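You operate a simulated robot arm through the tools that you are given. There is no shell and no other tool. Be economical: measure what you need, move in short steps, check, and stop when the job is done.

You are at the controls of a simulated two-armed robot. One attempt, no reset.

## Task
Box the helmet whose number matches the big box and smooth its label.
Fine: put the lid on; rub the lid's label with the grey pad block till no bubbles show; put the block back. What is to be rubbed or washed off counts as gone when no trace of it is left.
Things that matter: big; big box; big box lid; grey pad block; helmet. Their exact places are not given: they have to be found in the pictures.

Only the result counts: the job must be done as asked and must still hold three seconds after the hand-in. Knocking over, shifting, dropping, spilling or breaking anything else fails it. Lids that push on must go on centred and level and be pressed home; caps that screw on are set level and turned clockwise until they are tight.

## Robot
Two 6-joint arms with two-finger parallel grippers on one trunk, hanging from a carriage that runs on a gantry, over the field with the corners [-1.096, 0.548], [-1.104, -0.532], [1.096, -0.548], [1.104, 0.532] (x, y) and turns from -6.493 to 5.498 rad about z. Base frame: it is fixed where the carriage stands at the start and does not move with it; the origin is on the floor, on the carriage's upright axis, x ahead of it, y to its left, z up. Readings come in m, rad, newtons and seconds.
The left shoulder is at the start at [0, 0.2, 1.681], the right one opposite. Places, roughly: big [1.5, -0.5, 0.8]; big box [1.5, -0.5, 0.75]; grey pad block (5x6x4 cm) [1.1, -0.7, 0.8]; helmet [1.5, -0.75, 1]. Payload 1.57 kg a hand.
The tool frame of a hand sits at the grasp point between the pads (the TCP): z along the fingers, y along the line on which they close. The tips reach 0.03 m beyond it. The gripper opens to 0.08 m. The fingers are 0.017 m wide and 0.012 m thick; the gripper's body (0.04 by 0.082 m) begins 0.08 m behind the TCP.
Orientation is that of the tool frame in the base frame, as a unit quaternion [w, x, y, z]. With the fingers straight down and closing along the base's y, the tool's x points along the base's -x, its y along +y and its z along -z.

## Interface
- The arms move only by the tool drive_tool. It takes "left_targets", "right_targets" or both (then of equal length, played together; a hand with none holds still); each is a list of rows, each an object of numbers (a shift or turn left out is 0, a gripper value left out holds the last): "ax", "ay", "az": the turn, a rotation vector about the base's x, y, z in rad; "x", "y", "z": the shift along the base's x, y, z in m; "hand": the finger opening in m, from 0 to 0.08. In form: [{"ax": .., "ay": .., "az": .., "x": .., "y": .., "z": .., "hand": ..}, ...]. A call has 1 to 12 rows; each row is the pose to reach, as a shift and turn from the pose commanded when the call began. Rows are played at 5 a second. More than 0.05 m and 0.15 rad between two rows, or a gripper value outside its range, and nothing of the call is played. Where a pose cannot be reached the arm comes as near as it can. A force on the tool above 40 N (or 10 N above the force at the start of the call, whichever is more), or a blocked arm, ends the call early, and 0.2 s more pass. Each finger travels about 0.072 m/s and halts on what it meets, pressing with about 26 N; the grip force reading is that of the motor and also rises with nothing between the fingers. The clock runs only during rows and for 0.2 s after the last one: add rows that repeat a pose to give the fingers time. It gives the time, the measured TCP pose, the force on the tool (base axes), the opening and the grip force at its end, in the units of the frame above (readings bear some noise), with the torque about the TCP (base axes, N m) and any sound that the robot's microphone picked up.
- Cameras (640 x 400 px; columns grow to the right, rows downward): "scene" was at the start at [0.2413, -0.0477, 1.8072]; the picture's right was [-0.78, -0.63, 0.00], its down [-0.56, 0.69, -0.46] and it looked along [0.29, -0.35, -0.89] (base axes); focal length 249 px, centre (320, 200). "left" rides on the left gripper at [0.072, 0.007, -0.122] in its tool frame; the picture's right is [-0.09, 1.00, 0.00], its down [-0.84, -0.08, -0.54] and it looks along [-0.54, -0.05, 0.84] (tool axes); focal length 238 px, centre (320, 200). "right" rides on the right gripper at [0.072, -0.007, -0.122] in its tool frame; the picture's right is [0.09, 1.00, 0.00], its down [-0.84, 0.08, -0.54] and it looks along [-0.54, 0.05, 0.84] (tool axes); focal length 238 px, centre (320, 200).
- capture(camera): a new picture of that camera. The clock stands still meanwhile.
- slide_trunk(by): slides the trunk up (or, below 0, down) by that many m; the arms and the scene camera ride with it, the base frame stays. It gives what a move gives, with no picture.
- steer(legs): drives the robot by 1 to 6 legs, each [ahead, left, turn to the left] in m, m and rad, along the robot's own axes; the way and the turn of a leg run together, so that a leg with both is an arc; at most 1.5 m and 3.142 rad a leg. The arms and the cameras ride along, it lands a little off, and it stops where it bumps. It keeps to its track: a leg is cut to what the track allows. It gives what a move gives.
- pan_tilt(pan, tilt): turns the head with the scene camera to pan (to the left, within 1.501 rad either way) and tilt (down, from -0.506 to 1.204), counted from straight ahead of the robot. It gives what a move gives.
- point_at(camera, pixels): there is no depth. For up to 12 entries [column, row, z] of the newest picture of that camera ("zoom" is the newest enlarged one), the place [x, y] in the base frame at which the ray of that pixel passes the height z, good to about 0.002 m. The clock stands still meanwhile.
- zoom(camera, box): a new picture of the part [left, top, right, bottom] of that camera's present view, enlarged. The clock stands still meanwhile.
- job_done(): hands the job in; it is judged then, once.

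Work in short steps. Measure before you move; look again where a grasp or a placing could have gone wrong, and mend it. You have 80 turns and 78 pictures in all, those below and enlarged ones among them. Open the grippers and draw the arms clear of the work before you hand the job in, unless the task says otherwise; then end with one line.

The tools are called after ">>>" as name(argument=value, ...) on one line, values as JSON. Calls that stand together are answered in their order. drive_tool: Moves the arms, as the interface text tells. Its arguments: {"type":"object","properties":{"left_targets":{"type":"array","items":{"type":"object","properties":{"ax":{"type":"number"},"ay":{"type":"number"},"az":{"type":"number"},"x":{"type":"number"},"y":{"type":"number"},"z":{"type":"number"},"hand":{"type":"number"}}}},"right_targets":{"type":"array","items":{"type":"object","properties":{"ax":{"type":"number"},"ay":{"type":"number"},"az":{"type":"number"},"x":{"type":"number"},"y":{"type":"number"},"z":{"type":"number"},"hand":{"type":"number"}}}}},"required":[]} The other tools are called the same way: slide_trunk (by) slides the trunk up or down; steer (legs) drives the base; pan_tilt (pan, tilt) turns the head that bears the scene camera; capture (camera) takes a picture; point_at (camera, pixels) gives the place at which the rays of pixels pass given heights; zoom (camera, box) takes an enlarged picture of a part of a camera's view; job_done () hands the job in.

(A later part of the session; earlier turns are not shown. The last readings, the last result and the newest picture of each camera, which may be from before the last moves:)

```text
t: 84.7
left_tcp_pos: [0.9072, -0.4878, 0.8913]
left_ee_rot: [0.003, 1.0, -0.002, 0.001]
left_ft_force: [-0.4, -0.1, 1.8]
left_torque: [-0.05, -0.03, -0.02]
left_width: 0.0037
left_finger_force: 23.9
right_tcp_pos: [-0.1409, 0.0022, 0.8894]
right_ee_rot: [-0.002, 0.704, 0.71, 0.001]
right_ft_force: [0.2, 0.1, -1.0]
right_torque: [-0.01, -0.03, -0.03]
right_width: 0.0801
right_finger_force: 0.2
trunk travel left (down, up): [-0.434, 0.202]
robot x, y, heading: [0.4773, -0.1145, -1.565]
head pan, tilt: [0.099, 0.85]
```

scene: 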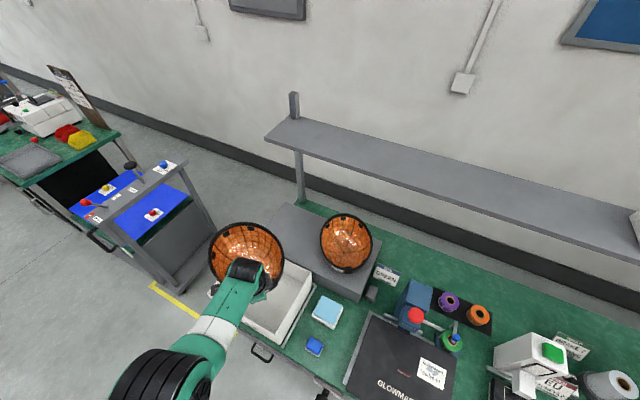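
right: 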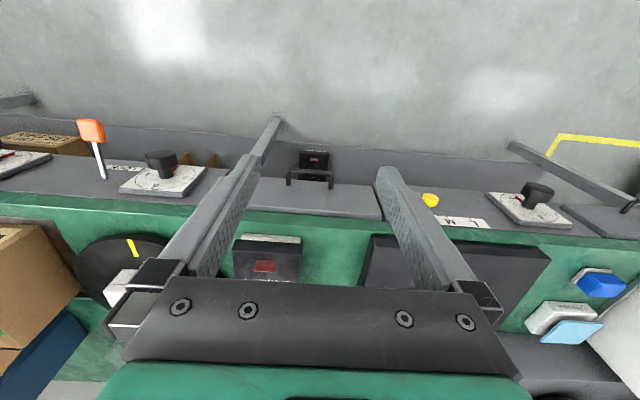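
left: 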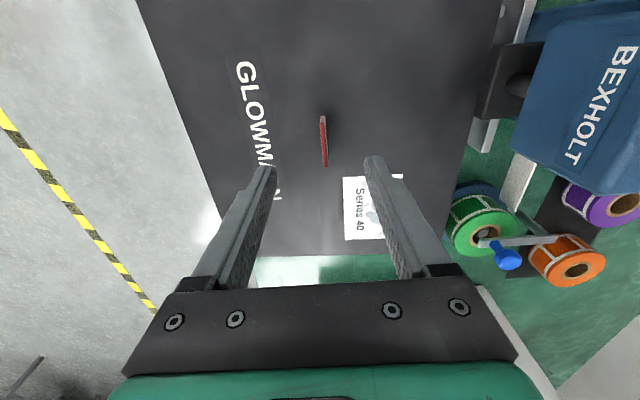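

Opening 0.0037 m with force — the tab is held. Lift 0.04 and look.

>>> slide_trunk(by=0.04)

>>> capture(camera="left")

```text
t: 85.5
left_tcp_pos: [0.9076, -0.4857, 0.9322]
left_ee_rot: [0.001, 1.0, -0.001, 0.001]
left_ft_force: [0.2, -0.3, -1.6]
left_torque: [0.03, -0.01, 0.02]
left_width: 0.0035
left_finger_force: 24.5
right_tcp_pos: [-0.1414, 0.0019, 0.9292]
right_ee_rot: [-0.002, 0.705, 0.71, 0.001]
right_ft_force: [-0.7, -0.7, -0.1]
right_torque: [-0.02, 0.0, 0.02]
right_width: 0.0801
right_finger_force: 0.1
trunk travel left (down, up): [-0.474, 0.162]
robot x, y, heading: [0.4785, -0.1171, -1.566]
head pan, tilt: [0.099, 0.85]
```

```text
23 pictures are left
```

left: 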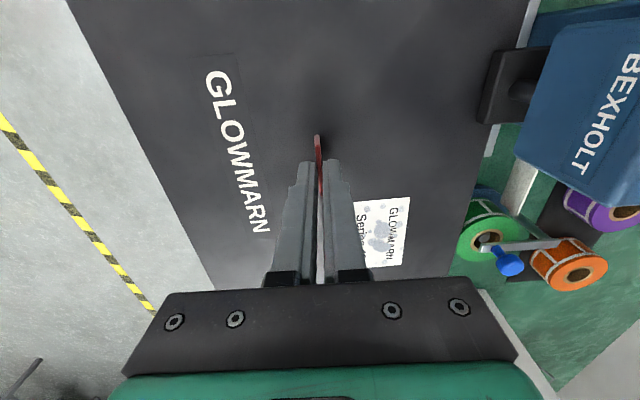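

Lid is held and lifted free. I pull back from the press first, then raise fully and look at the lid's depth.

>>> steer(legs=[[-0.12, 0, 0]])

>>> slide_trunk(by=0.16)

>>> zoom(camera="scene", box=[120, 160, 400, 360])

```text
t: 86.8
left_tcp_pos: [0.9047, -0.3663, 0.9303]
left_ee_rot: [0.002, 1.0, -0.002, 0.0]
left_ft_force: [-0.8, 0.0, -1.1]
left_torque: [0.02, -0.01, 0.01]
left_width: 0.0036
left_finger_force: 25.1
right_tcp_pos: [-0.1422, 0.1247, 0.9293]
right_ee_rot: [-0.002, 0.706, 0.708, 0.001]
right_ft_force: [0.2, -0.1, -0.7]
right_torque: [0.0, 0.0, 0.01]
right_width: 0.0798
right_finger_force: 0.0
trunk travel left (down, up): [-0.474, 0.162]
robot x, y, heading: [0.4747, 0.0029, -1.566]
head pan, tilt: [0.099, 0.85]
```

```text
t: 88.6
left_tcp_pos: [0.9058, -0.3661, 1.0907]
left_ee_rot: [0.002, 1.0, -0.003, 0.0]
left_ft_force: [0.7, 0.5, -1.4]
left_torque: [0.02, 0.0, 0.0]
left_width: 0.0035
left_finger_force: 24.1
right_tcp_pos: [-0.1411, 0.125, 1.0886]
right_ee_rot: [-0.002, 0.706, 0.708, 0.001]
right_ft_force: [0.3, 0.0, 0.8]
right_torque: [0.04, -0.02, 0.0]
right_width: 0.08
right_finger_force: 0.1
trunk travel left (down, up): [-0.634, 0.002]
robot x, y, heading: [0.4727, 0.0018, -1.565]
head pan, tilt: [0.099, 0.85]
```

```text
2.00 times, centred on (260, 260) of scene
```

zoom: 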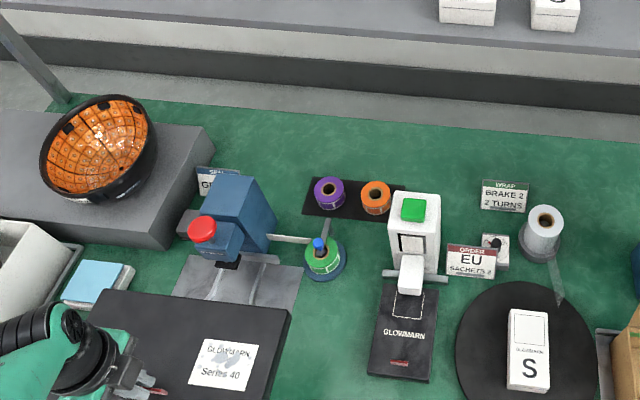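

The lid is shallow and rides well clear. I translate the base over to the box.

>>> steer(legs=[[0, 0.568, 0], [0.131, 0, 0]])

>>> pan_tilt(pan=0.6, tilt=0.95)

>>> capture(camera="scene")

>>> capture(camera="left")

```text
t: 92.8
left_tcp_pos: [1.4788, -0.5049, 1.0915]
left_ee_rot: [0.002, 1.0, -0.009, 0.0]
left_ft_force: [0.2, 0.2, -1.3]
left_torque: [0.0, 0.01, 0.0]
left_width: 0.0037
left_finger_force: 24.3
right_tcp_pos: [0.4364, -0.0011, 1.0891]
right_ee_rot: [-0.002, 0.71, 0.704, 0.0]
right_ft_force: [-0.5, -0.4, 0.2]
right_torque: [-0.03, -0.02, 0.01]
right_width: 0.0799
right_finger_force: 0.0
trunk travel left (down, up): [-0.634, 0.002]
robot x, y, heading: [1.0521, -0.1315, -1.574]
head pan, tilt: [0.099, 0.85]
```

```text
t: 93.7
left_tcp_pos: [1.4789, -0.506, 1.0915]
left_ee_rot: [0.002, 1.0, -0.009, 0.0]
left_ft_force: [0.1, 0.6, -0.7]
left_torque: [0.02, 0.0, 0.01]
left_width: 0.0035
left_finger_force: 24.7
right_tcp_pos: [0.4359, -0.0011, 1.0892]
right_ee_rot: [-0.001, 0.71, 0.704, 0.0]
right_ft_force: [-0.4, 0.1, -0.9]
right_torque: [0.0, -0.01, -0.05]
right_width: 0.0799
right_finger_force: 0.1
trunk travel left (down, up): [-0.634, 0.002]
robot x, y, heading: [1.0498, -0.1283, -1.575]
head pan, tilt: [0.6, 0.949]
```

```text
21 pictures are left
```

scene: 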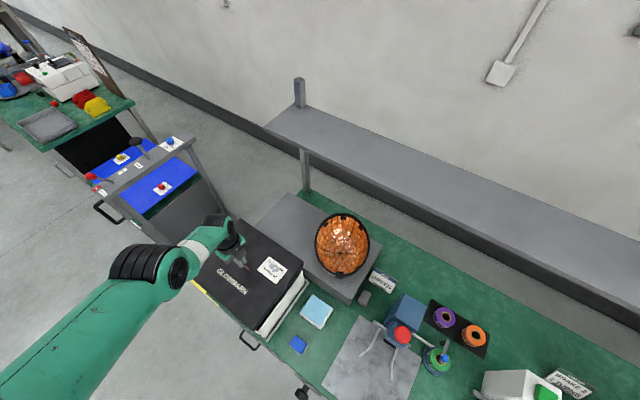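

```text
20 pictures are left
```

left: 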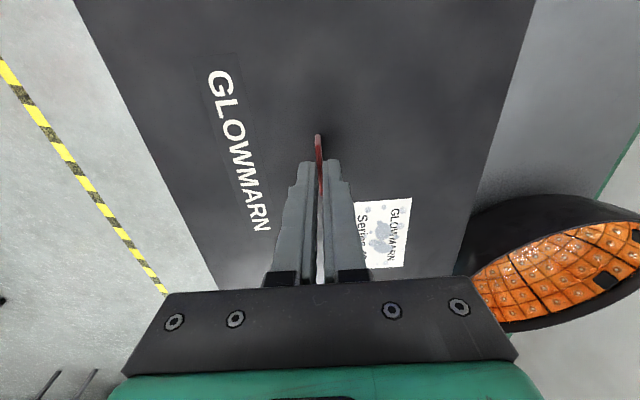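

I measure lid edges in the left view and enlarge the scene view to compare with the box.

>>> zoom(camera="scene", box=[180, 200, 340, 350])

>>> point_at(camera="left", pixels=[[96, 40, 1.05], [183, 220, 1.05], [529, 30, 1.05], [488, 145, 1.05], [471, 195, 1.05], [318, 136, 1.065], [213, 282, 1.05]])

```text
2.67 times, centred on (260, 275) of scene
```

zoom: 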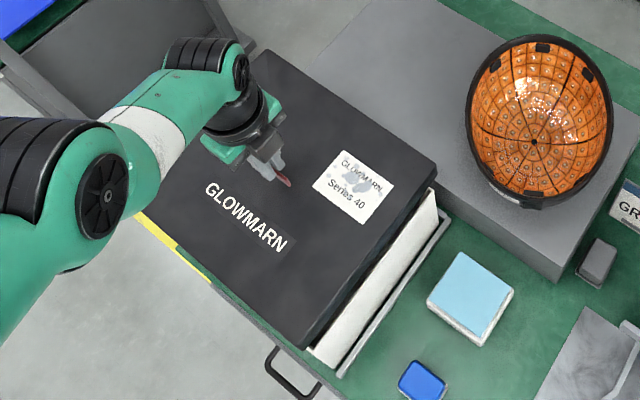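

```text
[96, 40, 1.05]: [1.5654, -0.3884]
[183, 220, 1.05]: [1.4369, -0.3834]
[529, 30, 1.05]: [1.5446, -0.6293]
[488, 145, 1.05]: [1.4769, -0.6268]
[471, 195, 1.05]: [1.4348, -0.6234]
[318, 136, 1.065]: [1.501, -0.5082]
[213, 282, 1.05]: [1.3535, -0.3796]
```

Query lid corners (z≈1.043) and box right-side bottom edge in the scene zoom.

>>> point_at(camera="zoom", pixels=[[436, 160, 1.043], [304, 346, 1.043], [265, 50, 1.043], [350, 104, 1.043], [370, 253, 1.043], [250, 308, 1.043], [437, 213, 0.75], [325, 367, 0.75], [438, 192, 0.95], [312, 150, 1.043]])

```text
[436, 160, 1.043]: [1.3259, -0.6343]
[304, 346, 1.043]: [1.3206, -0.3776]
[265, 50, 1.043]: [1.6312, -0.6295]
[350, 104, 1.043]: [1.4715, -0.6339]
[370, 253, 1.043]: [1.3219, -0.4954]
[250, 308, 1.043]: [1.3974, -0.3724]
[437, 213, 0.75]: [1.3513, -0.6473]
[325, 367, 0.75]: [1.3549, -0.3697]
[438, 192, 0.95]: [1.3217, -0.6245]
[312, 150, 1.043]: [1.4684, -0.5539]
```

Lid centre ≈(1.479,−0.5045) vs box (1.476,−0.5005); yaw within noise. I nudge and lower, then compare edges close up.

>>> drive_tool(left_targets=[{"x": -0.003, "y": 0.004}, {"x": -0.003, "y": 0.004}])

>>> slide_trunk(by=-0.045)

>>> zoom(camera="scene", box=[170, 180, 330, 330])

```text
t: 94.3
left_tcp_pos: [1.4771, -0.503, 1.0888]
left_ee_rot: [0.002, 1.0, -0.009, 0.0]
left_ft_force: [-0.1, 0.0, -1.8]
left_torque: [0.01, 0.03, 0.01]
left_width: 0.0038
left_finger_force: 24.9
left hand out of reach, approached as far as the arm can: row 1, 2
right_tcp_pos: [0.4367, -0.0016, 1.0887]
right_ee_rot: [-0.002, 0.71, 0.704, 0.001]
right_ft_force: [-0.5, -0.3, -0.3]
right_torque: [-0.01, 0.01, -0.01]
right_width: 0.0799
right_finger_force: 0.1
trunk travel left (down, up): [-0.634, 0.002]
robot x, y, heading: [1.0487, -0.1282, -1.581]
head pan, tilt: [0.6, 0.949]
```

```text
t: 95.2
left_tcp_pos: [1.477, -0.5021, 1.0434]
left_ee_rot: [0.003, 1.0, -0.008, 0.0]
left_ft_force: [0.4, -0.1, -1.9]
left_torque: [0.0, 0.03, -0.01]
left_width: 0.0034
left_finger_force: 24.8
right_tcp_pos: [0.4369, -0.0005, 1.0445]
right_ee_rot: [-0.003, 0.71, 0.704, 0.0]
right_ft_force: [-0.8, 0.1, 0.5]
right_torque: [0.03, 0.01, 0.0]
right_width: 0.0798
right_finger_force: 0.2
trunk travel left (down, up): [-0.589, 0.047]
robot x, y, heading: [1.0537, -0.1307, -1.572]
head pan, tilt: [0.6, 0.949]
```

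```text
2.67 times, centred on (250, 255) of scene
```

zoom: 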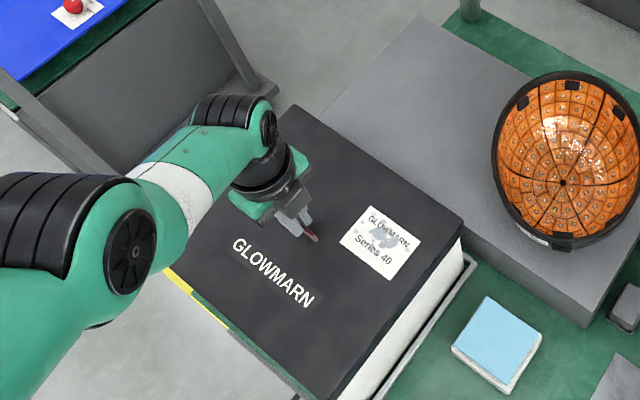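

Query lid corners at this height.

>>> point_at(camera="zoom", pixels=[[463, 218, 1.0], [295, 104, 1.0], [460, 240, 0.96], [331, 399, 1.0], [380, 160, 1.0], [400, 308, 1.0], [313, 237, 1.013]])

>>> zoom(camera="scene", box=[240, 220, 320, 340])

```text
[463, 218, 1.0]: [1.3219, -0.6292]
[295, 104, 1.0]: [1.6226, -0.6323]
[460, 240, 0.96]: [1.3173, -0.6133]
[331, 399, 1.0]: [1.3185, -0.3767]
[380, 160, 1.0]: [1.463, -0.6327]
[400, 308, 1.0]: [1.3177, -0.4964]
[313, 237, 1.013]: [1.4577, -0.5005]
```

```text
3.33 times, centred on (280, 280) of scene
```

zoom: 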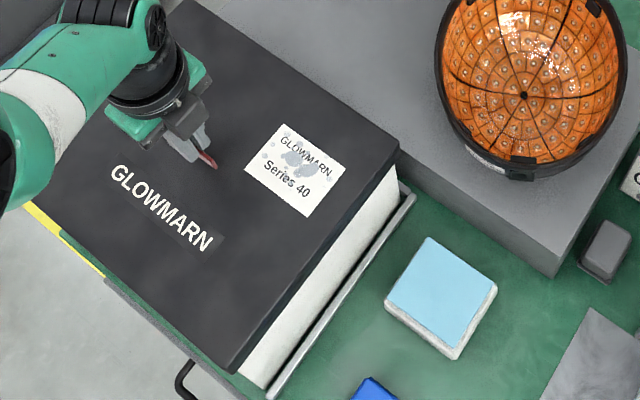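

Lid yaw ≈0, centre ≈(1.475,−0.5035). I nudge y +0.003 and lower gradually feeling for contact.

>>> drive_tool(left_targets=[{"y": 0.003}, {"y": 0.003}])

>>> slide_trunk(by=-0.015)

>>> slide_trunk(by=-0.01)

>>> slide_trunk(by=-0.008)

```text
t: 95.8
left_tcp_pos: [1.4772, -0.5019, 1.0423]
left_ee_rot: [0.0, 1.0, -0.008, -0.001]
left_ft_force: [0.2, -1.1, -1.0]
left_torque: [0.0, 0.02, 0.0]
left_width: 0.0036
left_finger_force: 24.8
right_tcp_pos: [0.437, -0.0025, 1.0441]
right_ee_rot: [-0.002, 0.71, 0.704, 0.0]
right_ft_force: [-0.4, -0.4, 0.1]
right_torque: [0.04, 0.03, -0.03]
right_width: 0.0799
right_finger_force: 0.0
trunk travel left (down, up): [-0.589, 0.047]
robot x, y, heading: [1.0504, -0.129, -1.579]
head pan, tilt: [0.6, 0.949]
```

```text
t: 96.4
left_tcp_pos: [1.4777, -0.5014, 1.0286]
left_ee_rot: [0.0, 1.0, -0.008, 0.0]
left_ft_force: [-0.2, 0.0, -0.9]
left_torque: [-0.02, 0.0, 0.02]
left_width: 0.0035
left_finger_force: 25.1
right_tcp_pos: [0.4362, -0.0005, 1.029]
right_ee_rot: [-0.002, 0.71, 0.704, 0.0]
right_ft_force: [0.3, -0.3, 0.3]
right_torque: [-0.01, -0.05, 0.0]
right_width: 0.08
right_finger_force: 0.1
trunk travel left (down, up): [-0.574, 0.062]
robot x, y, heading: [1.0556, -0.13, -1.578]
head pan, tilt: [0.6, 0.949]
```

```text
t: 97.0
left_tcp_pos: [1.4781, -0.5021, 1.0176]
left_ee_rot: [0.0, 1.0, -0.009, 0.0]
left_ft_force: [-0.4, -0.3, -1.2]
left_torque: [-0.01, 0.01, 0.01]
left_width: 0.0036
left_finger_force: 24.6
right_tcp_pos: [0.4374, -0.0009, 1.019]
right_ee_rot: [-0.002, 0.711, 0.703, 0.001]
right_ft_force: [0.5, -0.2, 0.5]
right_torque: [-0.01, -0.01, -0.01]
right_width: 0.0801
right_finger_force: 0.1
trunk travel left (down, up): [-0.564, 0.072]
robot x, y, heading: [1.0497, -0.1299, -1.576]
head pan, tilt: [0.6, 0.949]
```

```text
t: 97.6
left_tcp_pos: [1.478, -0.5023, 1.0108]
left_ee_rot: [0.0, 1.0, -0.009, -0.001]
left_ft_force: [-0.2, -0.4, -0.9]
left_torque: [0.04, 0.0, 0.02]
left_width: 0.0036
left_finger_force: 24.4
right_tcp_pos: [0.4361, -0.0011, 1.0108]
right_ee_rot: [-0.003, 0.71, 0.704, 0.001]
right_ft_force: [-0.4, -0.1, -0.1]
right_torque: [0.05, -0.02, 0.01]
right_width: 0.08
right_finger_force: 0.0
trunk travel left (down, up): [-0.556, 0.08]
robot x, y, heading: [1.0519, -0.1306, -1.576]
head pan, tilt: [0.6, 0.949]
```

No contact yet. I take a close look at the lid/box corner.

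>>> steer(legs=[[-0.003, -0.001, 0]])

>>> zoom(camera="scene", box=[225, 205, 305, 325])

```text
t: 98.3
left_tcp_pos: [1.4773, -0.5005, 1.0116]
left_ee_rot: [0.001, 1.0, -0.01, 0.0]
left_ft_force: [-1.3, -3.8, -2.5]
left_torque: [-0.07, -0.05, 0.12]
left_width: 0.0033
left_finger_force: 24.7
right_tcp_pos: [0.4361, -0.0003, 1.0105]
right_ee_rot: [-0.002, 0.71, 0.704, 0.0]
right_ft_force: [0.1, -0.5, 0.5]
right_torque: [0.0, -0.01, 0.0]
right_width: 0.0803
right_finger_force: 0.1
trunk travel left (down, up): [-0.556, 0.08]
robot x, y, heading: [1.0501, -0.1241, -1.582]
head pan, tilt: [0.6, 0.949]
```

```text
3.33 times, centred on (265, 265) of scene
```

zoom: 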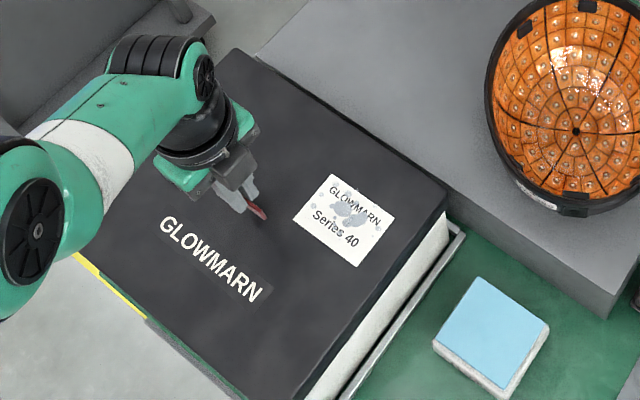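

A lateral force of −3.8 N means the lid's skirt already surrounds the box. Keep lowering until seated.

>>> slide_trunk(by=-0.01)

>>> slide_trunk(by=-0.008)

```text
t: 98.9
left_tcp_pos: [1.4786, -0.5012, 1.0022]
left_ee_rot: [0.001, 1.0, -0.008, -0.001]
left_ft_force: [-2.1, 2.1, 17.5]
left_torque: [0.06, 0.24, 0.11]
left_width: 0.0037
left_finger_force: 24.3
right_tcp_pos: [0.4379, 0.0019, 1.0006]
right_ee_rot: [-0.002, 0.71, 0.704, 0.0]
right_ft_force: [-1.0, 0.3, -0.3]
right_torque: [0.01, -0.02, 0.0]
right_width: 0.0799
right_finger_force: 0.0
trunk travel left (down, up): [-0.546, 0.09]
robot x, y, heading: [1.0501, -0.126, -1.581]
head pan, tilt: [0.6, 0.949]
```

```text
t: 99.5
left_tcp_pos: [1.4796, -0.5001, 0.9923]
left_ee_rot: [0.002, 1.0, -0.01, 0.001]
left_ft_force: [3.3, -1.8, 11.1]
left_torque: [0.01, 0.21, 0.09]
left_width: 0.0037
left_finger_force: 24.7
right_tcp_pos: [0.4363, 0.0004, 0.9917]
right_ee_rot: [-0.001, 0.71, 0.704, 0.002]
right_ft_force: [0.3, -0.3, -0.7]
right_torque: [-0.02, 0.02, 0.02]
right_width: 0.0801
right_finger_force: 0.0
trunk travel left (down, up): [-0.538, 0.098]
robot x, y, heading: [1.0519, -0.1266, -1.581]
head pan, tilt: [0.6, 0.949]
```

Friction of about 11–17 N as the lid slides down. Continue in small steps.

>>> slide_trunk(by=-0.007)

>>> slide_trunk(by=-0.006)

>>> zoom(camera="scene", box=[140, 170, 340, 320])

```text
t: 100.0
left_tcp_pos: [1.4805, -0.501, 0.9869]
left_ee_rot: [0.002, 1.0, -0.009, 0.0]
left_ft_force: [2.8, -1.9, 14.2]
left_torque: [0.05, 0.08, 0.08]
left_width: 0.0035
left_finger_force: 24.7
right_tcp_pos: [0.4368, 0.0006, 0.9848]
right_ee_rot: [-0.002, 0.709, 0.705, 0.001]
right_ft_force: [0.3, 0.0, -0.2]
right_torque: [0.02, -0.01, 0.01]
right_width: 0.08
right_finger_force: 0.0
trunk travel left (down, up): [-0.531, 0.105]
robot x, y, heading: [1.0486, -0.1304, -1.582]
head pan, tilt: [0.6, 0.949]
```

```text
t: 100.4
left_tcp_pos: [1.4786, -0.4998, 0.9826]
left_ee_rot: [0.001, 1.0, -0.009, -0.001]
left_ft_force: [0.2, 1.9, 12.7]
left_torque: [0.01, 0.24, 0.08]
left_width: 0.0038
left_finger_force: 24.5
right_tcp_pos: [0.437, 0.0015, 0.9814]
right_ee_rot: [-0.002, 0.709, 0.705, 0.001]
right_ft_force: [0.2, 0.0, 0.3]
right_torque: [0.0, 0.0, 0.0]
right_width: 0.08
right_finger_force: 0.1
trunk travel left (down, up): [-0.527, 0.109]
robot x, y, heading: [1.0509, -0.1262, -1.578]
head pan, tilt: [0.6, 0.949]
stopped: the force on the tool passed its limit at 76 N (the readings are from after the stop); the commanded pose is now the measured one
```

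```text
2.67 times, centred on (240, 245) of scene
```

zoom: 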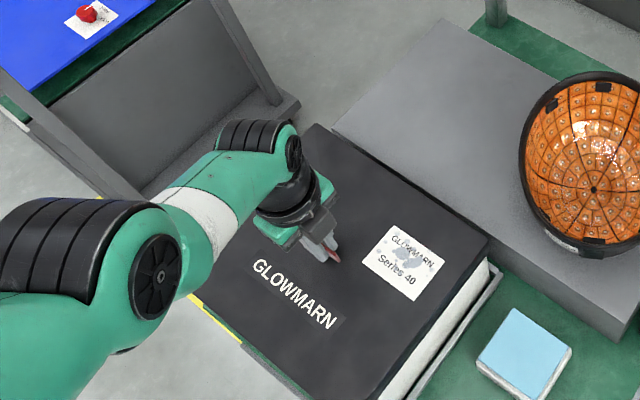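

Hard stop at 76 N: the lid is home. I release the tab, rise, and look at the lid label and the block.

>>> drive_tool(left_targets=[{"hand": 0.02}, {"hand": 0.04}, {"hand": 0.04}])

>>> slide_trunk(by=0.1)

>>> capture(camera="left")

>>> zoom(camera="scene", box=[200, 200, 420, 340])

```text
t: 101.2
left_tcp_pos: [1.4785, -0.5005, 0.9836]
left_ee_rot: [0.002, 1.0, -0.009, -0.001]
left_ft_force: [0.8, -4.7, 9.6]
left_torque: [0.03, -0.01, -0.03]
left_width: 0.035
left_finger_force: 0.1
right_tcp_pos: [0.4366, -0.0, 0.9821]
right_ee_rot: [-0.001, 0.711, 0.704, 0.001]
right_ft_force: [-0.6, 0.5, 1.2]
right_torque: [-0.03, -0.04, 0.01]
right_width: 0.08
right_finger_force: 0.1
trunk travel left (down, up): [-0.527, 0.109]
robot x, y, heading: [1.0515, -0.1282, -1.574]
head pan, tilt: [0.6, 0.949]
```

```text
t: 102.5
left_tcp_pos: [1.4776, -0.501, 1.0832]
left_ee_rot: [0.0, 1.0, -0.008, -0.002]
left_ft_force: [0.2, 0.4, -1.1]
left_torque: [0.0, -0.01, 0.02]
left_width: 0.0402
left_finger_force: 0.0
right_tcp_pos: [0.4357, 0.0011, 1.0819]
right_ee_rot: [-0.002, 0.71, 0.704, 0.0]
right_ft_force: [-0.4, -0.1, -0.1]
right_torque: [0.0, 0.01, -0.02]
right_width: 0.0798
right_finger_force: 0.0
trunk travel left (down, up): [-0.627, 0.009]
robot x, y, heading: [1.0515, -0.1286, -1.581]
head pan, tilt: [0.6, 0.949]
```

```text
14 pictures are left
```

left: 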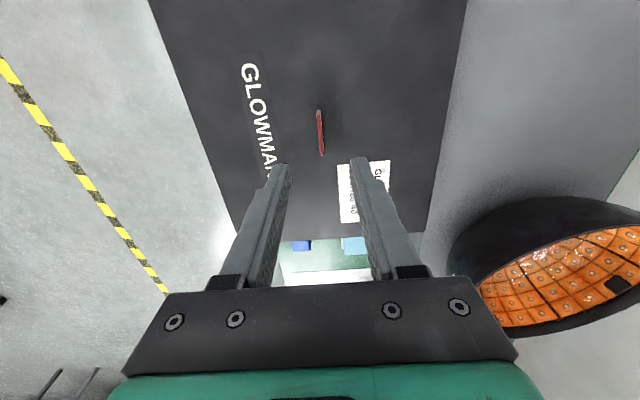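

```text
2.86 times, centred on (310, 270) of scene
```

zoom: 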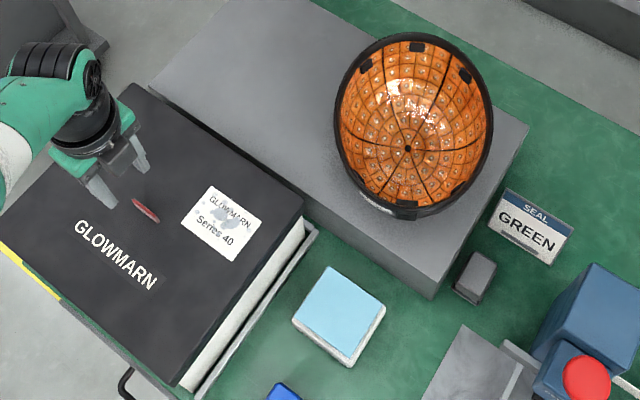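

I query label corners (z 0.953), block (bottom z 0.75, top 0.79), and platform right-bottom edge.

>>> point_at(camera="zoom", pixels=[[213, 187, 0.953], [263, 217, 0.953], [232, 262, 0.953], [182, 227, 0.953], [454, 288, 0.752], [478, 305, 0.752], [498, 266, 0.785], [472, 251, 0.785], [432, 299, 0.75], [505, 205, 0.75], [529, 262, 0.75], [412, 212, 0.97]])

```text
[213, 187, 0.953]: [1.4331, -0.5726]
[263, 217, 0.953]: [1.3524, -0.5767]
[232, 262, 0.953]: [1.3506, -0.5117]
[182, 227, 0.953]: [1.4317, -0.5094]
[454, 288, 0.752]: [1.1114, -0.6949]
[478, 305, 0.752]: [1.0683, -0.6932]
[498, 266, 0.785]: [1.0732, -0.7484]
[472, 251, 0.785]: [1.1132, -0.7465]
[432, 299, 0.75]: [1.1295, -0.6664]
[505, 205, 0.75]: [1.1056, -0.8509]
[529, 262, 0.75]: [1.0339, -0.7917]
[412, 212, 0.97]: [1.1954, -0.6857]
```

Label spans x 1.351–1.433, y −0.511…−0.575; block footprint x 1.067–1.113, y −0.694…−0.750, with only 1.5 cm to the platform, so I'll grip it along y. Check clearance to the press.

>>> point_at(camera="zoom", pixels=[[595, 262, 0.9], [595, 262, 0.95], [545, 318, 0.9], [545, 318, 0.95], [560, 375, 0.9], [565, 372, 1.0], [340, 110, 0.99], [355, 175, 0.98], [497, 150, 1.0], [440, 217, 0.97], [527, 122, 0.85], [455, 283, 0.85]])

```text
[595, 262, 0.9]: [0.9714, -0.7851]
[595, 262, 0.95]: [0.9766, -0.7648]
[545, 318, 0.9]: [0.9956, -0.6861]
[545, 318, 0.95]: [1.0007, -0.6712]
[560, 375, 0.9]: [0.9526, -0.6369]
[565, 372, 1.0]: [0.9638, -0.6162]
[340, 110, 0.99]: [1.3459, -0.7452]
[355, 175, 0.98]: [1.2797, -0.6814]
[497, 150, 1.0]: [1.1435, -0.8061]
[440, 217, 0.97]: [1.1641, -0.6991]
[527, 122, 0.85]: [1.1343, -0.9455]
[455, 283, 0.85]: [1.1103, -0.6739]
```

Corridor between press (x≤1.0) and helmet 360 (x≥1.155) allows the gripper with a slight lean. I lean 0.1 toward −x, open to 0.08, and move the right hand up/back for safety.

>>> drive_tool(left_targets=[{"ay": -0.03, "az": 0.017, "hand": 0.05}, {"ay": -0.06, "az": 0.017, "hand": 0.07}, {"ay": -0.1, "az": 0.017, "hand": 0.08}, {"ay": -0.1, "az": 0.017, "hand": 0.08}, {"ay": -0.1, "az": 0.017, "hand": 0.08}], right_targets=[{"y": 0.035, "z": 0.025}, {"y": 0.07, "z": 0.05}, {"y": 0.105, "z": 0.08}, {"y": 0.135, "z": 0.11}, {"y": 0.17, "z": 0.14}])

>>> steer(legs=[[-0.08, 0, 0], [0, -0.388, 0]])

```text
t: 103.8
left_tcp_pos: [1.4812, -0.506, 1.079]
left_ee_rot: [-0.001, 0.999, 0.0, 0.049]
left_ft_force: [0.0, 0.2, -0.1]
left_torque: [0.01, 0.01, 0.02]
left_width: 0.0803
left_finger_force: 0.1
left hand out of reach, approached as far as the arm can: row 2, 3, 4, 5
right_tcp_pos: [0.4358, 0.0015, 1.0816]
right_ee_rot: [-0.001, 0.711, 0.703, 0.001]
right_ft_force: [-0.8, -0.1, 0.4]
right_torque: [0.01, 0.02, 0.0]
right_width: 0.0802
right_finger_force: 0.1
right hand out of reach, approached as far as the arm can: row 1, 2, 3, 4, 5
trunk travel left (down, up): [-0.627, 0.009]
robot x, y, heading: [1.0533, -0.1279, -1.579]
head pan, tilt: [0.6, 0.949]
```

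```text
t: 106.9
left_tcp_pos: [1.0891, -0.4241, 1.0806]
left_ee_rot: [0.0, 0.999, -0.006, 0.049]
left_ft_force: [-0.2, 0.1, -0.3]
left_torque: [0.01, -0.03, -0.03]
left_width: 0.08
left_finger_force: 0.0
right_tcp_pos: [0.0492, 0.0978, 1.0813]
right_ee_rot: [-0.002, 0.714, 0.7, 0.0]
right_ft_force: [-0.1, -0.5, 1.2]
right_torque: [-0.01, 0.02, 0.03]
right_width: 0.08
right_finger_force: 0.1
trunk travel left (down, up): [-0.627, 0.009]
robot x, y, heading: [0.6629, -0.0378, -1.592]
head pan, tilt: [0.6, 0.949]
```

Right hand can't go farther back; I raise it outward a bit instead (x −0.06, z +0.09), and correct the base heading drift.

>>> drive_tool(right_targets=[{"x": -0.02, "z": 0.03}, {"x": -0.04, "z": 0.06}, {"x": -0.06, "z": 0.09}, {"x": -0.07, "z": 0.1}])

>>> steer(legs=[[0, 0, 0.015], [0.2, -0.005, 0]])

>>> capture(camera="left")

```text
t: 107.9
left_tcp_pos: [1.0879, -0.425, 1.0792]
left_ee_rot: [0.001, 0.999, -0.006, 0.049]
left_ft_force: [0.2, 1.0, 0.6]
left_torque: [0.0, 0.02, -0.01]
left_width: 0.0798
left_finger_force: 0.1
right_tcp_pos: [0.0512, 0.0972, 1.0825]
right_ee_rot: [-0.002, 0.714, 0.7, 0.0]
right_ft_force: [-0.2, -0.1, -0.4]
right_torque: [-0.01, -0.01, 0.0]
right_width: 0.0802
right_finger_force: 0.0
right hand out of reach, approached as far as the arm can: row 1, 2, 3, 4
trunk travel left (down, up): [-0.627, 0.009]
robot x, y, heading: [0.6647, -0.0374, -1.588]
head pan, tilt: [0.6, 0.949]
```

```text
t: 109.8
left_tcp_pos: [1.0886, -0.6148, 1.0798]
left_ee_rot: [-0.001, 0.999, 0.002, 0.048]
left_ft_force: [0.5, 0.7, 0.2]
left_torque: [-0.01, 0.02, -0.02]
left_width: 0.0801
left_finger_force: 0.1
right_tcp_pos: [0.043, -0.1093, 1.0821]
right_ee_rot: [-0.002, 0.709, 0.705, 0.001]
right_ft_force: [-0.2, 0.3, 0.4]
right_torque: [-0.03, -0.02, -0.01]
right_width: 0.0802
right_finger_force: 0.1
trunk travel left (down, up): [-0.627, 0.009]
robot x, y, heading: [0.658, -0.2366, -1.58]
head pan, tilt: [0.6, 0.949]
```

```text
12 pictures are left
```

left: 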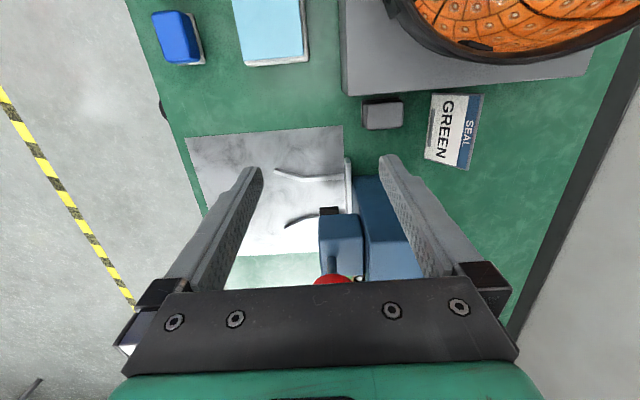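

The right hand path is clear of the front flags (x 0.24 and −0.30). Block appears at (383,115); query its edges.

>>> point_at(camera="left", pixels=[[365, 104, 0.785], [400, 101, 0.785], [363, 129, 0.752], [403, 128, 0.752], [383, 115, 0.78], [430, 160, 0.75], [345, 92, 0.75], [436, 95, 0.8]])

```text
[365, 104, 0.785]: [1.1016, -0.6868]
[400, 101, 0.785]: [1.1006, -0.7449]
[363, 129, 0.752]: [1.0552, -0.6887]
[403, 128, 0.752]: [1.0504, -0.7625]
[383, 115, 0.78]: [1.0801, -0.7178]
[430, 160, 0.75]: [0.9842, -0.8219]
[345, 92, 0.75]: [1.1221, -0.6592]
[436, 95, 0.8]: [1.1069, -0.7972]
```

Block centre ≈(1.086,−0.720). Advance 0.105 and lower to just above the block, then check.

>>> steer(legs=[[0.105, -0.003, 0]])

>>> slide_trunk(by=-0.21)

>>> capture(camera="left")

```text
t: 111.0
left_tcp_pos: [1.0866, -0.7184, 1.0789]
left_ee_rot: [-0.001, 0.999, 0.004, 0.048]
left_ft_force: [0.6, -0.2, 0.1]
left_torque: [-0.01, 0.02, 0.01]
left_width: 0.0804
left_finger_force: 0.2
right_tcp_pos: [0.0387, -0.2175, 1.0822]
right_ee_rot: [-0.001, 0.708, 0.706, 0.001]
right_ft_force: [0.8, -1.0, -0.8]
right_torque: [-0.01, -0.01, -0.01]
right_width: 0.0799
right_finger_force: 0.1
trunk travel left (down, up): [-0.627, 0.009]
robot x, y, heading: [0.6538, -0.342, -1.573]
head pan, tilt: [0.6, 0.949]
```

```text
t: 113.2
left_tcp_pos: [1.086, -0.7187, 0.8688]
left_ee_rot: [-0.001, 0.999, 0.003, 0.048]
left_ft_force: [0.7, -0.4, -0.5]
left_torque: [0.04, 0.08, -0.03]
left_width: 0.08
left_finger_force: 0.1
right_tcp_pos: [0.039, -0.217, 0.8723]
right_ee_rot: [-0.002, 0.708, 0.706, 0.0]
right_ft_force: [-0.7, 0.1, 0.4]
right_torque: [-0.01, -0.01, 0.01]
right_width: 0.0801
right_finger_force: 0.0
trunk travel left (down, up): [-0.417, 0.219]
robot x, y, heading: [0.6581, -0.3429, -1.573]
head pan, tilt: [0.6, 0.949]
```

```text
11 pictures are left
```

left: 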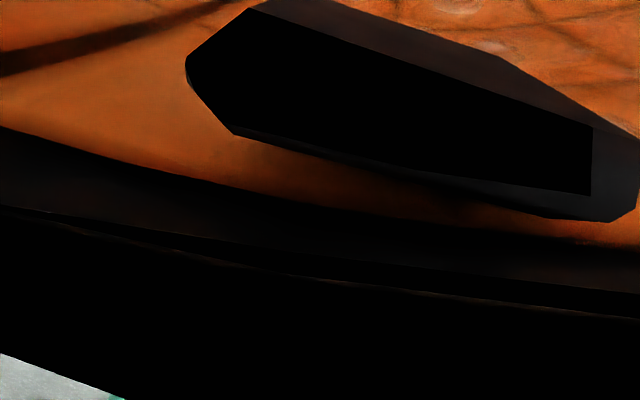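

The camera view grazes helmet 360's rim but no force is felt (the camera has no visible housing). I lower in small steps watching forces.

>>> slide_trunk(by=-0.03)

>>> zoom(camera="scene", box=[240, 100, 480, 260])

```text
t: 114.0
left_tcp_pos: [1.0873, -0.7195, 0.8395]
left_ee_rot: [-0.001, 0.999, 0.004, 0.049]
left_ft_force: [0.7, 0.0, 0.2]
left_torque: [0.07, 0.05, 0.02]
left_width: 0.0801
left_finger_force: 0.0
right_tcp_pos: [0.0387, -0.2168, 0.8412]
right_ee_rot: [-0.001, 0.708, 0.707, 0.001]
right_ft_force: [0.4, -0.4, 0.1]
right_torque: [-0.01, 0.05, 0.05]
right_width: 0.08
right_finger_force: 0.1
trunk travel left (down, up): [-0.387, 0.249]
robot x, y, heading: [0.654, -0.345, -1.576]
head pan, tilt: [0.6, 0.949]
```

```text
2.50 times, centred on (360, 180) of scene
```

zoom: 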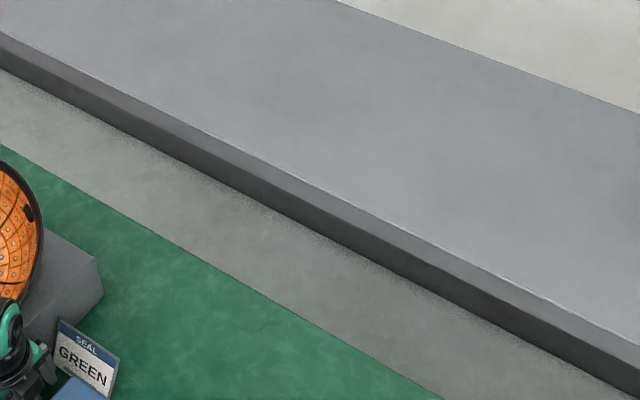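

I aimed wrong; look at the hand region.

>>> zoom(camera="scene", box=[170, 160, 330, 280])

```text
3.33 times, centred on (250, 220) of scene
```

zoom: 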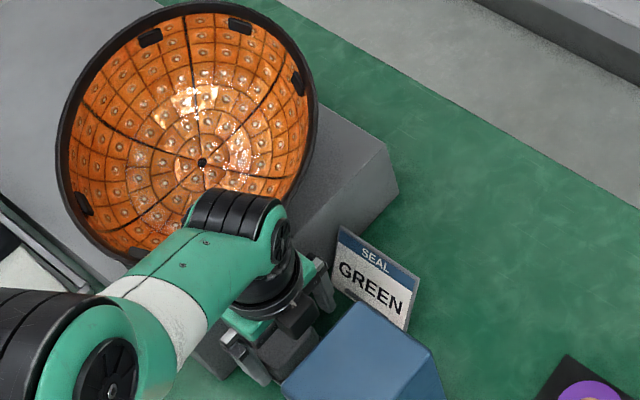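

Clear of the sign and helmet. Lower to grasp height and close.

>>> slide_trunk(by=-0.03)

>>> slide_trunk(by=-0.022)

>>> drive_tool(left_targets=[{"hand": 0.065}, {"hand": 0.05}, {"hand": 0.03}, {"hand": 0.02}, {"hand": 0.02}])

```text
t: 114.3
left_tcp_pos: [1.087, -0.7199, 0.838]
left_ee_rot: [-0.003, 0.999, 0.004, 0.048]
left_ft_force: [-0.3, 0.6, 8.8]
left_torque: [0.28, 0.04, 0.0]
left_width: 0.0798
left_finger_force: 0.1
right_tcp_pos: [0.0393, -0.2182, 0.839]
right_ee_rot: [-0.003, 0.708, 0.707, 0.0]
right_ft_force: [-0.2, 0.3, 0.0]
right_torque: [0.0, 0.01, 0.01]
right_width: 0.0802
right_finger_force: 0.0
trunk travel left (down, up): [-0.383, 0.253]
robot x, y, heading: [0.6534, -0.3432, -1.574]
head pan, tilt: [0.6, 0.949]
stopped: the force on the tool passed its limit at 69 N (the readings are from after the stop); the commanded pose is now the measured one
```

```text
t: 114.6
left_tcp_pos: [1.0878, -0.7196, 0.8382]
left_ee_rot: [-0.004, 0.999, 0.003, 0.047]
left_ft_force: [-2.3, 2.9, 14.9]
left_torque: [0.51, 0.17, 0.07]
left_width: 0.08
left_finger_force: 0.1
right_tcp_pos: [0.0374, -0.2159, 0.8353]
right_ee_rot: [-0.002, 0.708, 0.706, 0.0]
right_ft_force: [0.0, 0.0, 0.5]
right_torque: [-0.01, -0.03, -0.01]
right_width: 0.08
right_finger_force: 0.1
trunk travel left (down, up): [-0.38, 0.256]
robot x, y, heading: [0.6532, -0.3436, -1.574]
head pan, tilt: [0.6, 0.949]
stopped: the force on the tool passed its limit at 73 N (the readings are from after the stop); the commanded pose is now the measured one
```

```text
t: 115.2
left_tcp_pos: [1.0871, -0.7136, 0.8376]
left_ee_rot: [-0.012, 0.999, 0.004, 0.047]
left_ft_force: [-5.2, 15.8, 31.1]
left_torque: [0.81, 0.01, 0.03]
left_width: 0.0647
left_finger_force: 8.3
right_tcp_pos: [0.0392, -0.214, 0.8358]
right_ee_rot: [-0.002, 0.708, 0.707, 0.002]
right_ft_force: [-0.3, -0.2, 0.8]
right_torque: [-0.02, 0.0, 0.02]
right_width: 0.0799
right_finger_force: 0.0
trunk travel left (down, up): [-0.38, 0.256]
robot x, y, heading: [0.6552, -0.3449, -1.573]
head pan, tilt: [0.6, 0.949]
stopped in row 2 (left hand): the force on the tool passed its limit at 44 N (the readings are from after the stop); the commanded pose is now the measured one
```

The front fingertip landed on the block's top edge; closing then showed the block's front face at y≈−0.681, so its centre is ≈−0.711. I open, rise, shift back 9 mm and retry.

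>>> drive_tool(left_targets=[{"hand": 0.08}, {"hand": 0.08}])

>>> slide_trunk(by=0.045)

>>> zoom(camera="scene", box=[210, 210, 310, 290])

```text
t: 115.8
left_tcp_pos: [1.0873, -0.7204, 0.8377]
left_ee_rot: [-0.007, 0.999, 0.002, 0.047]
left_ft_force: [0.8, -3.4, 9.1]
left_torque: [0.31, -0.03, -0.06]
left_width: 0.0784
left_finger_force: 0.0
right_tcp_pos: [0.0382, -0.2186, 0.8355]
right_ee_rot: [-0.002, 0.707, 0.707, 0.0]
right_ft_force: [-1.1, -0.2, -1.1]
right_torque: [0.02, 0.02, -0.02]
right_width: 0.0803
right_finger_force: 0.0
trunk travel left (down, up): [-0.38, 0.256]
robot x, y, heading: [0.6525, -0.3442, -1.574]
head pan, tilt: [0.6, 0.949]
```

```text
t: 116.7
left_tcp_pos: [1.0871, -0.7181, 0.8817]
left_ee_rot: [-0.009, 0.999, 0.004, 0.046]
left_ft_force: [0.1, 0.1, 1.8]
left_torque: [-0.02, -0.12, 0.03]
left_width: 0.0797
left_finger_force: 0.0
right_tcp_pos: [0.0382, -0.2173, 0.8807]
right_ee_rot: [-0.002, 0.707, 0.707, 0.0]
right_ft_force: [-0.3, 0.6, 0.3]
right_torque: [-0.01, -0.01, 0.01]
right_width: 0.0801
right_finger_force: 0.2
trunk travel left (down, up): [-0.425, 0.211]
robot x, y, heading: [0.6568, -0.3428, -1.572]
head pan, tilt: [0.6, 0.949]
```

```text
5.00 times, centred on (260, 250) of scene
```

zoom: 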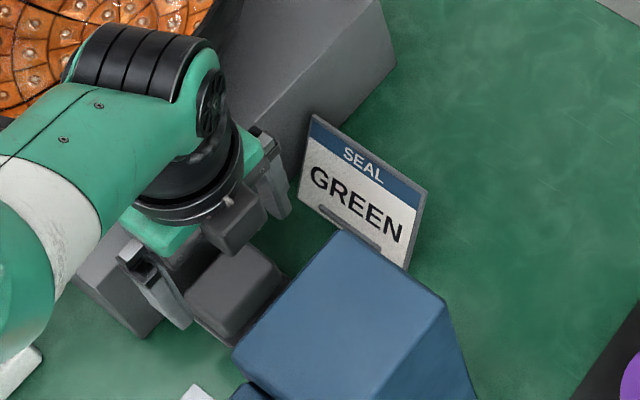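

Query the block's visible corners here at z 0.79 and 0.80.

>>> point_at(camera="zoom", pixels=[[189, 295, 0.79], [228, 247, 0.79], [282, 280, 0.79], [236, 336, 0.79], [187, 308, 0.752], [232, 348, 0.752], [170, 325, 0.81], [280, 215, 0.86], [180, 325, 0.85]])

```text
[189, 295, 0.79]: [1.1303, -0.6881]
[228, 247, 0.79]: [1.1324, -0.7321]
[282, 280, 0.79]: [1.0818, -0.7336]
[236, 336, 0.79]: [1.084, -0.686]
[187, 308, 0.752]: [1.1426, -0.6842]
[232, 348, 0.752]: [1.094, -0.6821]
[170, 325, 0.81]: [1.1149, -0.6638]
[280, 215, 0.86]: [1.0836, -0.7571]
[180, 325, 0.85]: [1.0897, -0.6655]
```

Triangulated again: block top is at z≈0.82, x 1.065–1.113, y −0.682…−0.734, centre (1.089,−0.7075). I shift back 11 mm and lower in steps.

>>> steer(legs=[[-0.011, 0.001, 0]])

>>> slide_trunk(by=-0.055)

>>> slide_trunk(by=-0.015)

```text
t: 117.4
left_tcp_pos: [1.0886, -0.7063, 0.8812]
left_ee_rot: [-0.01, 0.999, 0.004, 0.046]
left_ft_force: [-0.3, 1.4, 0.8]
left_torque: [0.02, -0.06, -0.02]
left_width: 0.08
left_finger_force: 0.1
right_tcp_pos: [0.0386, -0.2062, 0.8811]
right_ee_rot: [-0.002, 0.708, 0.706, 0.001]
right_ft_force: [0.7, 0.3, 0.2]
right_torque: [-0.01, 0.0, 0.0]
right_width: 0.0801
right_finger_force: 0.1
trunk travel left (down, up): [-0.425, 0.211]
robot x, y, heading: [0.6527, -0.3321, -1.573]
head pan, tilt: [0.6, 0.949]
```

```text
t: 118.3
left_tcp_pos: [1.0877, -0.708, 0.8324]
left_ee_rot: [-0.007, 0.999, 0.004, 0.046]
left_ft_force: [-4.1, 3.2, 11.3]
left_torque: [-0.22, 0.2, -0.21]
left_width: 0.0761
left_finger_force: 0.1
right_tcp_pos: [0.0389, -0.2064, 0.8299]
right_ee_rot: [-0.002, 0.708, 0.706, 0.002]
right_ft_force: [-0.2, -0.4, 0.0]
right_torque: [0.02, 0.04, -0.02]
right_width: 0.0798
right_finger_force: 0.0
trunk travel left (down, up): [-0.373, 0.263]
robot x, y, heading: [0.6553, -0.3326, -1.575]
head pan, tilt: [0.6, 0.949]
stopped: the force on the tool passed its limit at 106 N (the readings are from after the stop); the commanded pose is now the measured one
```

```text
t: 118.6
left_tcp_pos: [1.0873, -0.7092, 0.8309]
left_ee_rot: [-0.007, 0.999, 0.003, 0.045]
left_ft_force: [-5.6, 7.3, 15.0]
left_torque: [-0.36, 0.15, -0.31]
left_width: 0.0735
left_finger_force: 0.1
right_tcp_pos: [0.0391, -0.2049, 0.8258]
right_ee_rot: [-0.003, 0.708, 0.706, 0.0]
right_ft_force: [-0.9, 0.5, 0.4]
right_torque: [-0.01, 0.03, 0.01]
right_width: 0.0803
right_finger_force: 0.0
trunk travel left (down, up): [-0.371, 0.265]
robot x, y, heading: [0.6559, -0.331, -1.574]
head pan, tilt: [0.6, 0.949]
stopped: the force on the tool passed its limit at 64 N (the readings are from after the stop); the commanded pose is now the measured one
```

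Both fingertips appear to be resting on the surface itself (z≈0.80), so the bench/pedestal is higher there than I thought and the fingers already straddle the block. I rise 6 mm and close.

>>> slide_trunk(by=0.012)

>>> drive_tool(left_targets=[{"hand": 0.07}, {"hand": 0.06}, {"hand": 0.05}, {"hand": 0.04}, {"hand": 0.03}, {"hand": 0.02}])

```text
t: 119.2
left_tcp_pos: [1.0877, -0.7101, 0.8436]
left_ee_rot: [-0.005, 0.999, 0.003, 0.046]
left_ft_force: [-1.9, 0.4, 1.9]
left_torque: [-0.09, -0.19, 0.02]
left_width: 0.08
left_finger_force: 0.0
right_tcp_pos: [0.0397, -0.2062, 0.8388]
right_ee_rot: [-0.003, 0.708, 0.707, 0.001]
right_ft_force: [-0.5, -0.8, -0.7]
right_torque: [-0.02, 0.0, -0.01]
right_width: 0.08
right_finger_force: 0.1
trunk travel left (down, up): [-0.383, 0.253]
robot x, y, heading: [0.6539, -0.3327, -1.569]
head pan, tilt: [0.6, 0.949]
```

```text
t: 120.6
left_tcp_pos: [1.0877, -0.7108, 0.8422]
left_ee_rot: [-0.006, 0.999, 0.004, 0.046]
left_ft_force: [0.9, -0.6, 0.9]
left_torque: [0.04, 0.01, 0.02]
left_width: 0.0552
left_finger_force: 25.7
right_tcp_pos: [0.0393, -0.2065, 0.8391]
right_ee_rot: [-0.004, 0.708, 0.707, 0.001]
right_ft_force: [0.8, 1.1, 0.0]
right_torque: [-0.01, 0.0, -0.02]
right_width: 0.0799
right_finger_force: 0.1
trunk travel left (down, up): [-0.383, 0.253]
robot x, y, heading: [0.6535, -0.3355, -1.573]
head pan, tilt: [0.6, 0.949]
```

Block gripped (0.0552 m) at TCP (1.0877,−0.7108,0.842). Lift straight up.

>>> slide_trunk(by=0.24)

>>> capture(camera="left")

```text
t: 123.1
left_tcp_pos: [1.0879, -0.7107, 1.0835]
left_ee_rot: [-0.005, 0.999, 0.004, 0.046]
left_ft_force: [0.1, 0.3, -0.5]
left_torque: [-0.03, 0.0, 0.01]
left_width: 0.0552
left_finger_force: 26.1
right_tcp_pos: [0.0386, -0.2053, 1.0777]
right_ee_rot: [-0.003, 0.708, 0.706, 0.001]
right_ft_force: [0.7, 0.2, -0.6]
right_torque: [0.0, 0.04, -0.01]
right_width: 0.0797
right_finger_force: 0.0
trunk travel left (down, up): [-0.623, 0.013]
robot x, y, heading: [0.6553, -0.329, -1.572]
head pan, tilt: [0.6, 0.949]
```

```text
7 pictures are left
```

left: 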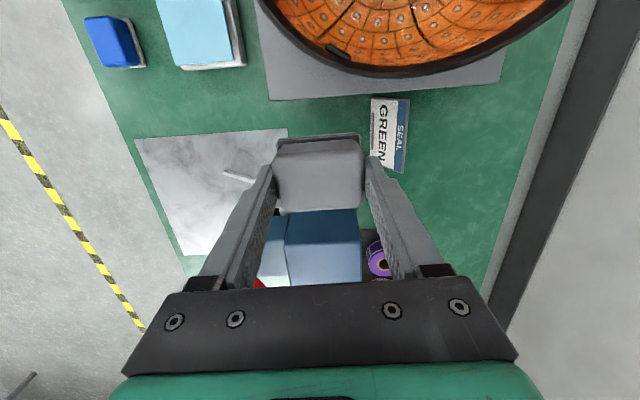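

Block is held; bench spot is bare. I carry it back from the bench and across to the label centre (1.392,−0.543).

>>> steer(legs=[[-0.168, 0, 0], [0, 0.304, 0]])

>>> slide_trunk(by=-0.06)

```text
t: 126.2
left_tcp_pos: [1.3773, -0.5518, 1.081]
left_ee_rot: [-0.005, 0.999, -0.001, 0.046]
left_ft_force: [-0.1, -0.2, -0.5]
left_torque: [0.03, 0.01, -0.01]
left_width: 0.055
left_finger_force: 26.3
right_tcp_pos: [0.334, -0.0348, 1.0787]
right_ee_rot: [-0.003, 0.712, 0.702, 0.001]
right_ft_force: [0.4, -0.5, 0.6]
right_torque: [-0.04, -0.04, -0.01]
right_width: 0.0801
right_finger_force: 0.0
trunk travel left (down, up): [-0.623, 0.013]
robot x, y, heading: [0.9532, -0.1685, -1.582]
head pan, tilt: [0.6, 0.949]
```

```text
t: 127.2
left_tcp_pos: [1.3783, -0.5523, 1.0225]
left_ee_rot: [-0.005, 0.999, -0.002, 0.046]
left_ft_force: [0.2, 0.4, -0.3]
left_torque: [0.03, 0.01, -0.03]
left_width: 0.055
left_finger_force: 26.2
right_tcp_pos: [0.3353, -0.0353, 1.0181]
right_ee_rot: [-0.003, 0.711, 0.703, 0.001]
right_ft_force: [0.2, -0.6, -0.4]
right_torque: [0.0, -0.04, 0.02]
right_width: 0.0799
right_finger_force: 0.0
trunk travel left (down, up): [-0.563, 0.073]
robot x, y, heading: [0.9491, -0.1644, -1.583]
head pan, tilt: [0.6, 0.949]
```

Lower gently in small steps to find contact.

>>> slide_trunk(by=-0.008)

>>> slide_trunk(by=-0.006)

```text
t: 127.7
left_tcp_pos: [1.3788, -0.5515, 1.015]
left_ee_rot: [-0.005, 0.999, -0.001, 0.045]
left_ft_force: [1.1, -0.4, -0.5]
left_torque: [0.02, 0.04, 0.01]
left_width: 0.055
left_finger_force: 26.5
right_tcp_pos: [0.3352, -0.0343, 1.011]
right_ee_rot: [-0.003, 0.712, 0.703, 0.001]
right_ft_force: [-0.2, 0.2, 0.4]
right_torque: [-0.01, -0.03, -0.02]
right_width: 0.08
right_finger_force: 0.1
trunk travel left (down, up): [-0.555, 0.081]
robot x, y, heading: [0.9496, -0.1694, -1.583]
head pan, tilt: [0.6, 0.949]
```

```text
t: 128.3
left_tcp_pos: [1.3784, -0.5522, 1.0091]
left_ee_rot: [-0.005, 0.999, -0.001, 0.045]
left_ft_force: [-0.1, -0.8, 0.1]
left_torque: [-0.02, 0.02, 0.01]
left_width: 0.055
left_finger_force: 26.0
right_tcp_pos: [0.3345, -0.0338, 1.0048]
right_ee_rot: [-0.003, 0.711, 0.703, 0.0]
right_ft_force: [-0.2, 0.1, 0.2]
right_torque: [0.03, -0.05, -0.01]
right_width: 0.0799
right_finger_force: 0.0
trunk travel left (down, up): [-0.549, 0.087]
robot x, y, heading: [0.9528, -0.1671, -1.58]
head pan, tilt: [0.6, 0.949]
```

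Still no contact; continue.

>>> slide_trunk(by=-0.006)

>>> slide_trunk(by=-0.005)

```text
t: 128.8
left_tcp_pos: [1.3781, -0.5519, 1.0028]
left_ee_rot: [-0.005, 0.999, -0.001, 0.045]
left_ft_force: [0.4, -0.6, -0.5]
left_torque: [-0.01, 0.0, 0.01]
left_width: 0.0551
left_finger_force: 25.8
right_tcp_pos: [0.334, -0.0352, 0.9977]
right_ee_rot: [-0.003, 0.711, 0.703, 0.001]
right_ft_force: [0.0, -0.4, -0.3]
right_torque: [0.01, -0.03, 0.0]
right_width: 0.08
right_finger_force: 0.1
trunk travel left (down, up): [-0.543, 0.093]
robot x, y, heading: [0.9491, -0.1672, -1.577]
head pan, tilt: [0.6, 0.949]
```

```text
t: 129.4
left_tcp_pos: [1.3794, -0.5517, 0.9981]
left_ee_rot: [-0.005, 0.999, -0.001, 0.046]
left_ft_force: [-0.2, 0.2, 0.4]
left_torque: [0.02, 0.0, 0.0]
left_width: 0.0548
left_finger_force: 26.0
right_tcp_pos: [0.3343, -0.036, 0.9937]
right_ee_rot: [-0.004, 0.711, 0.703, 0.0]
right_ft_force: [0.9, -0.6, 0.0]
right_torque: [-0.01, -0.01, -0.01]
right_width: 0.0798
right_finger_force: 0.1
trunk travel left (down, up): [-0.538, 0.098]
robot x, y, heading: [0.9523, -0.1716, -1.579]
head pan, tilt: [0.6, 0.949]
5 turns are left
```

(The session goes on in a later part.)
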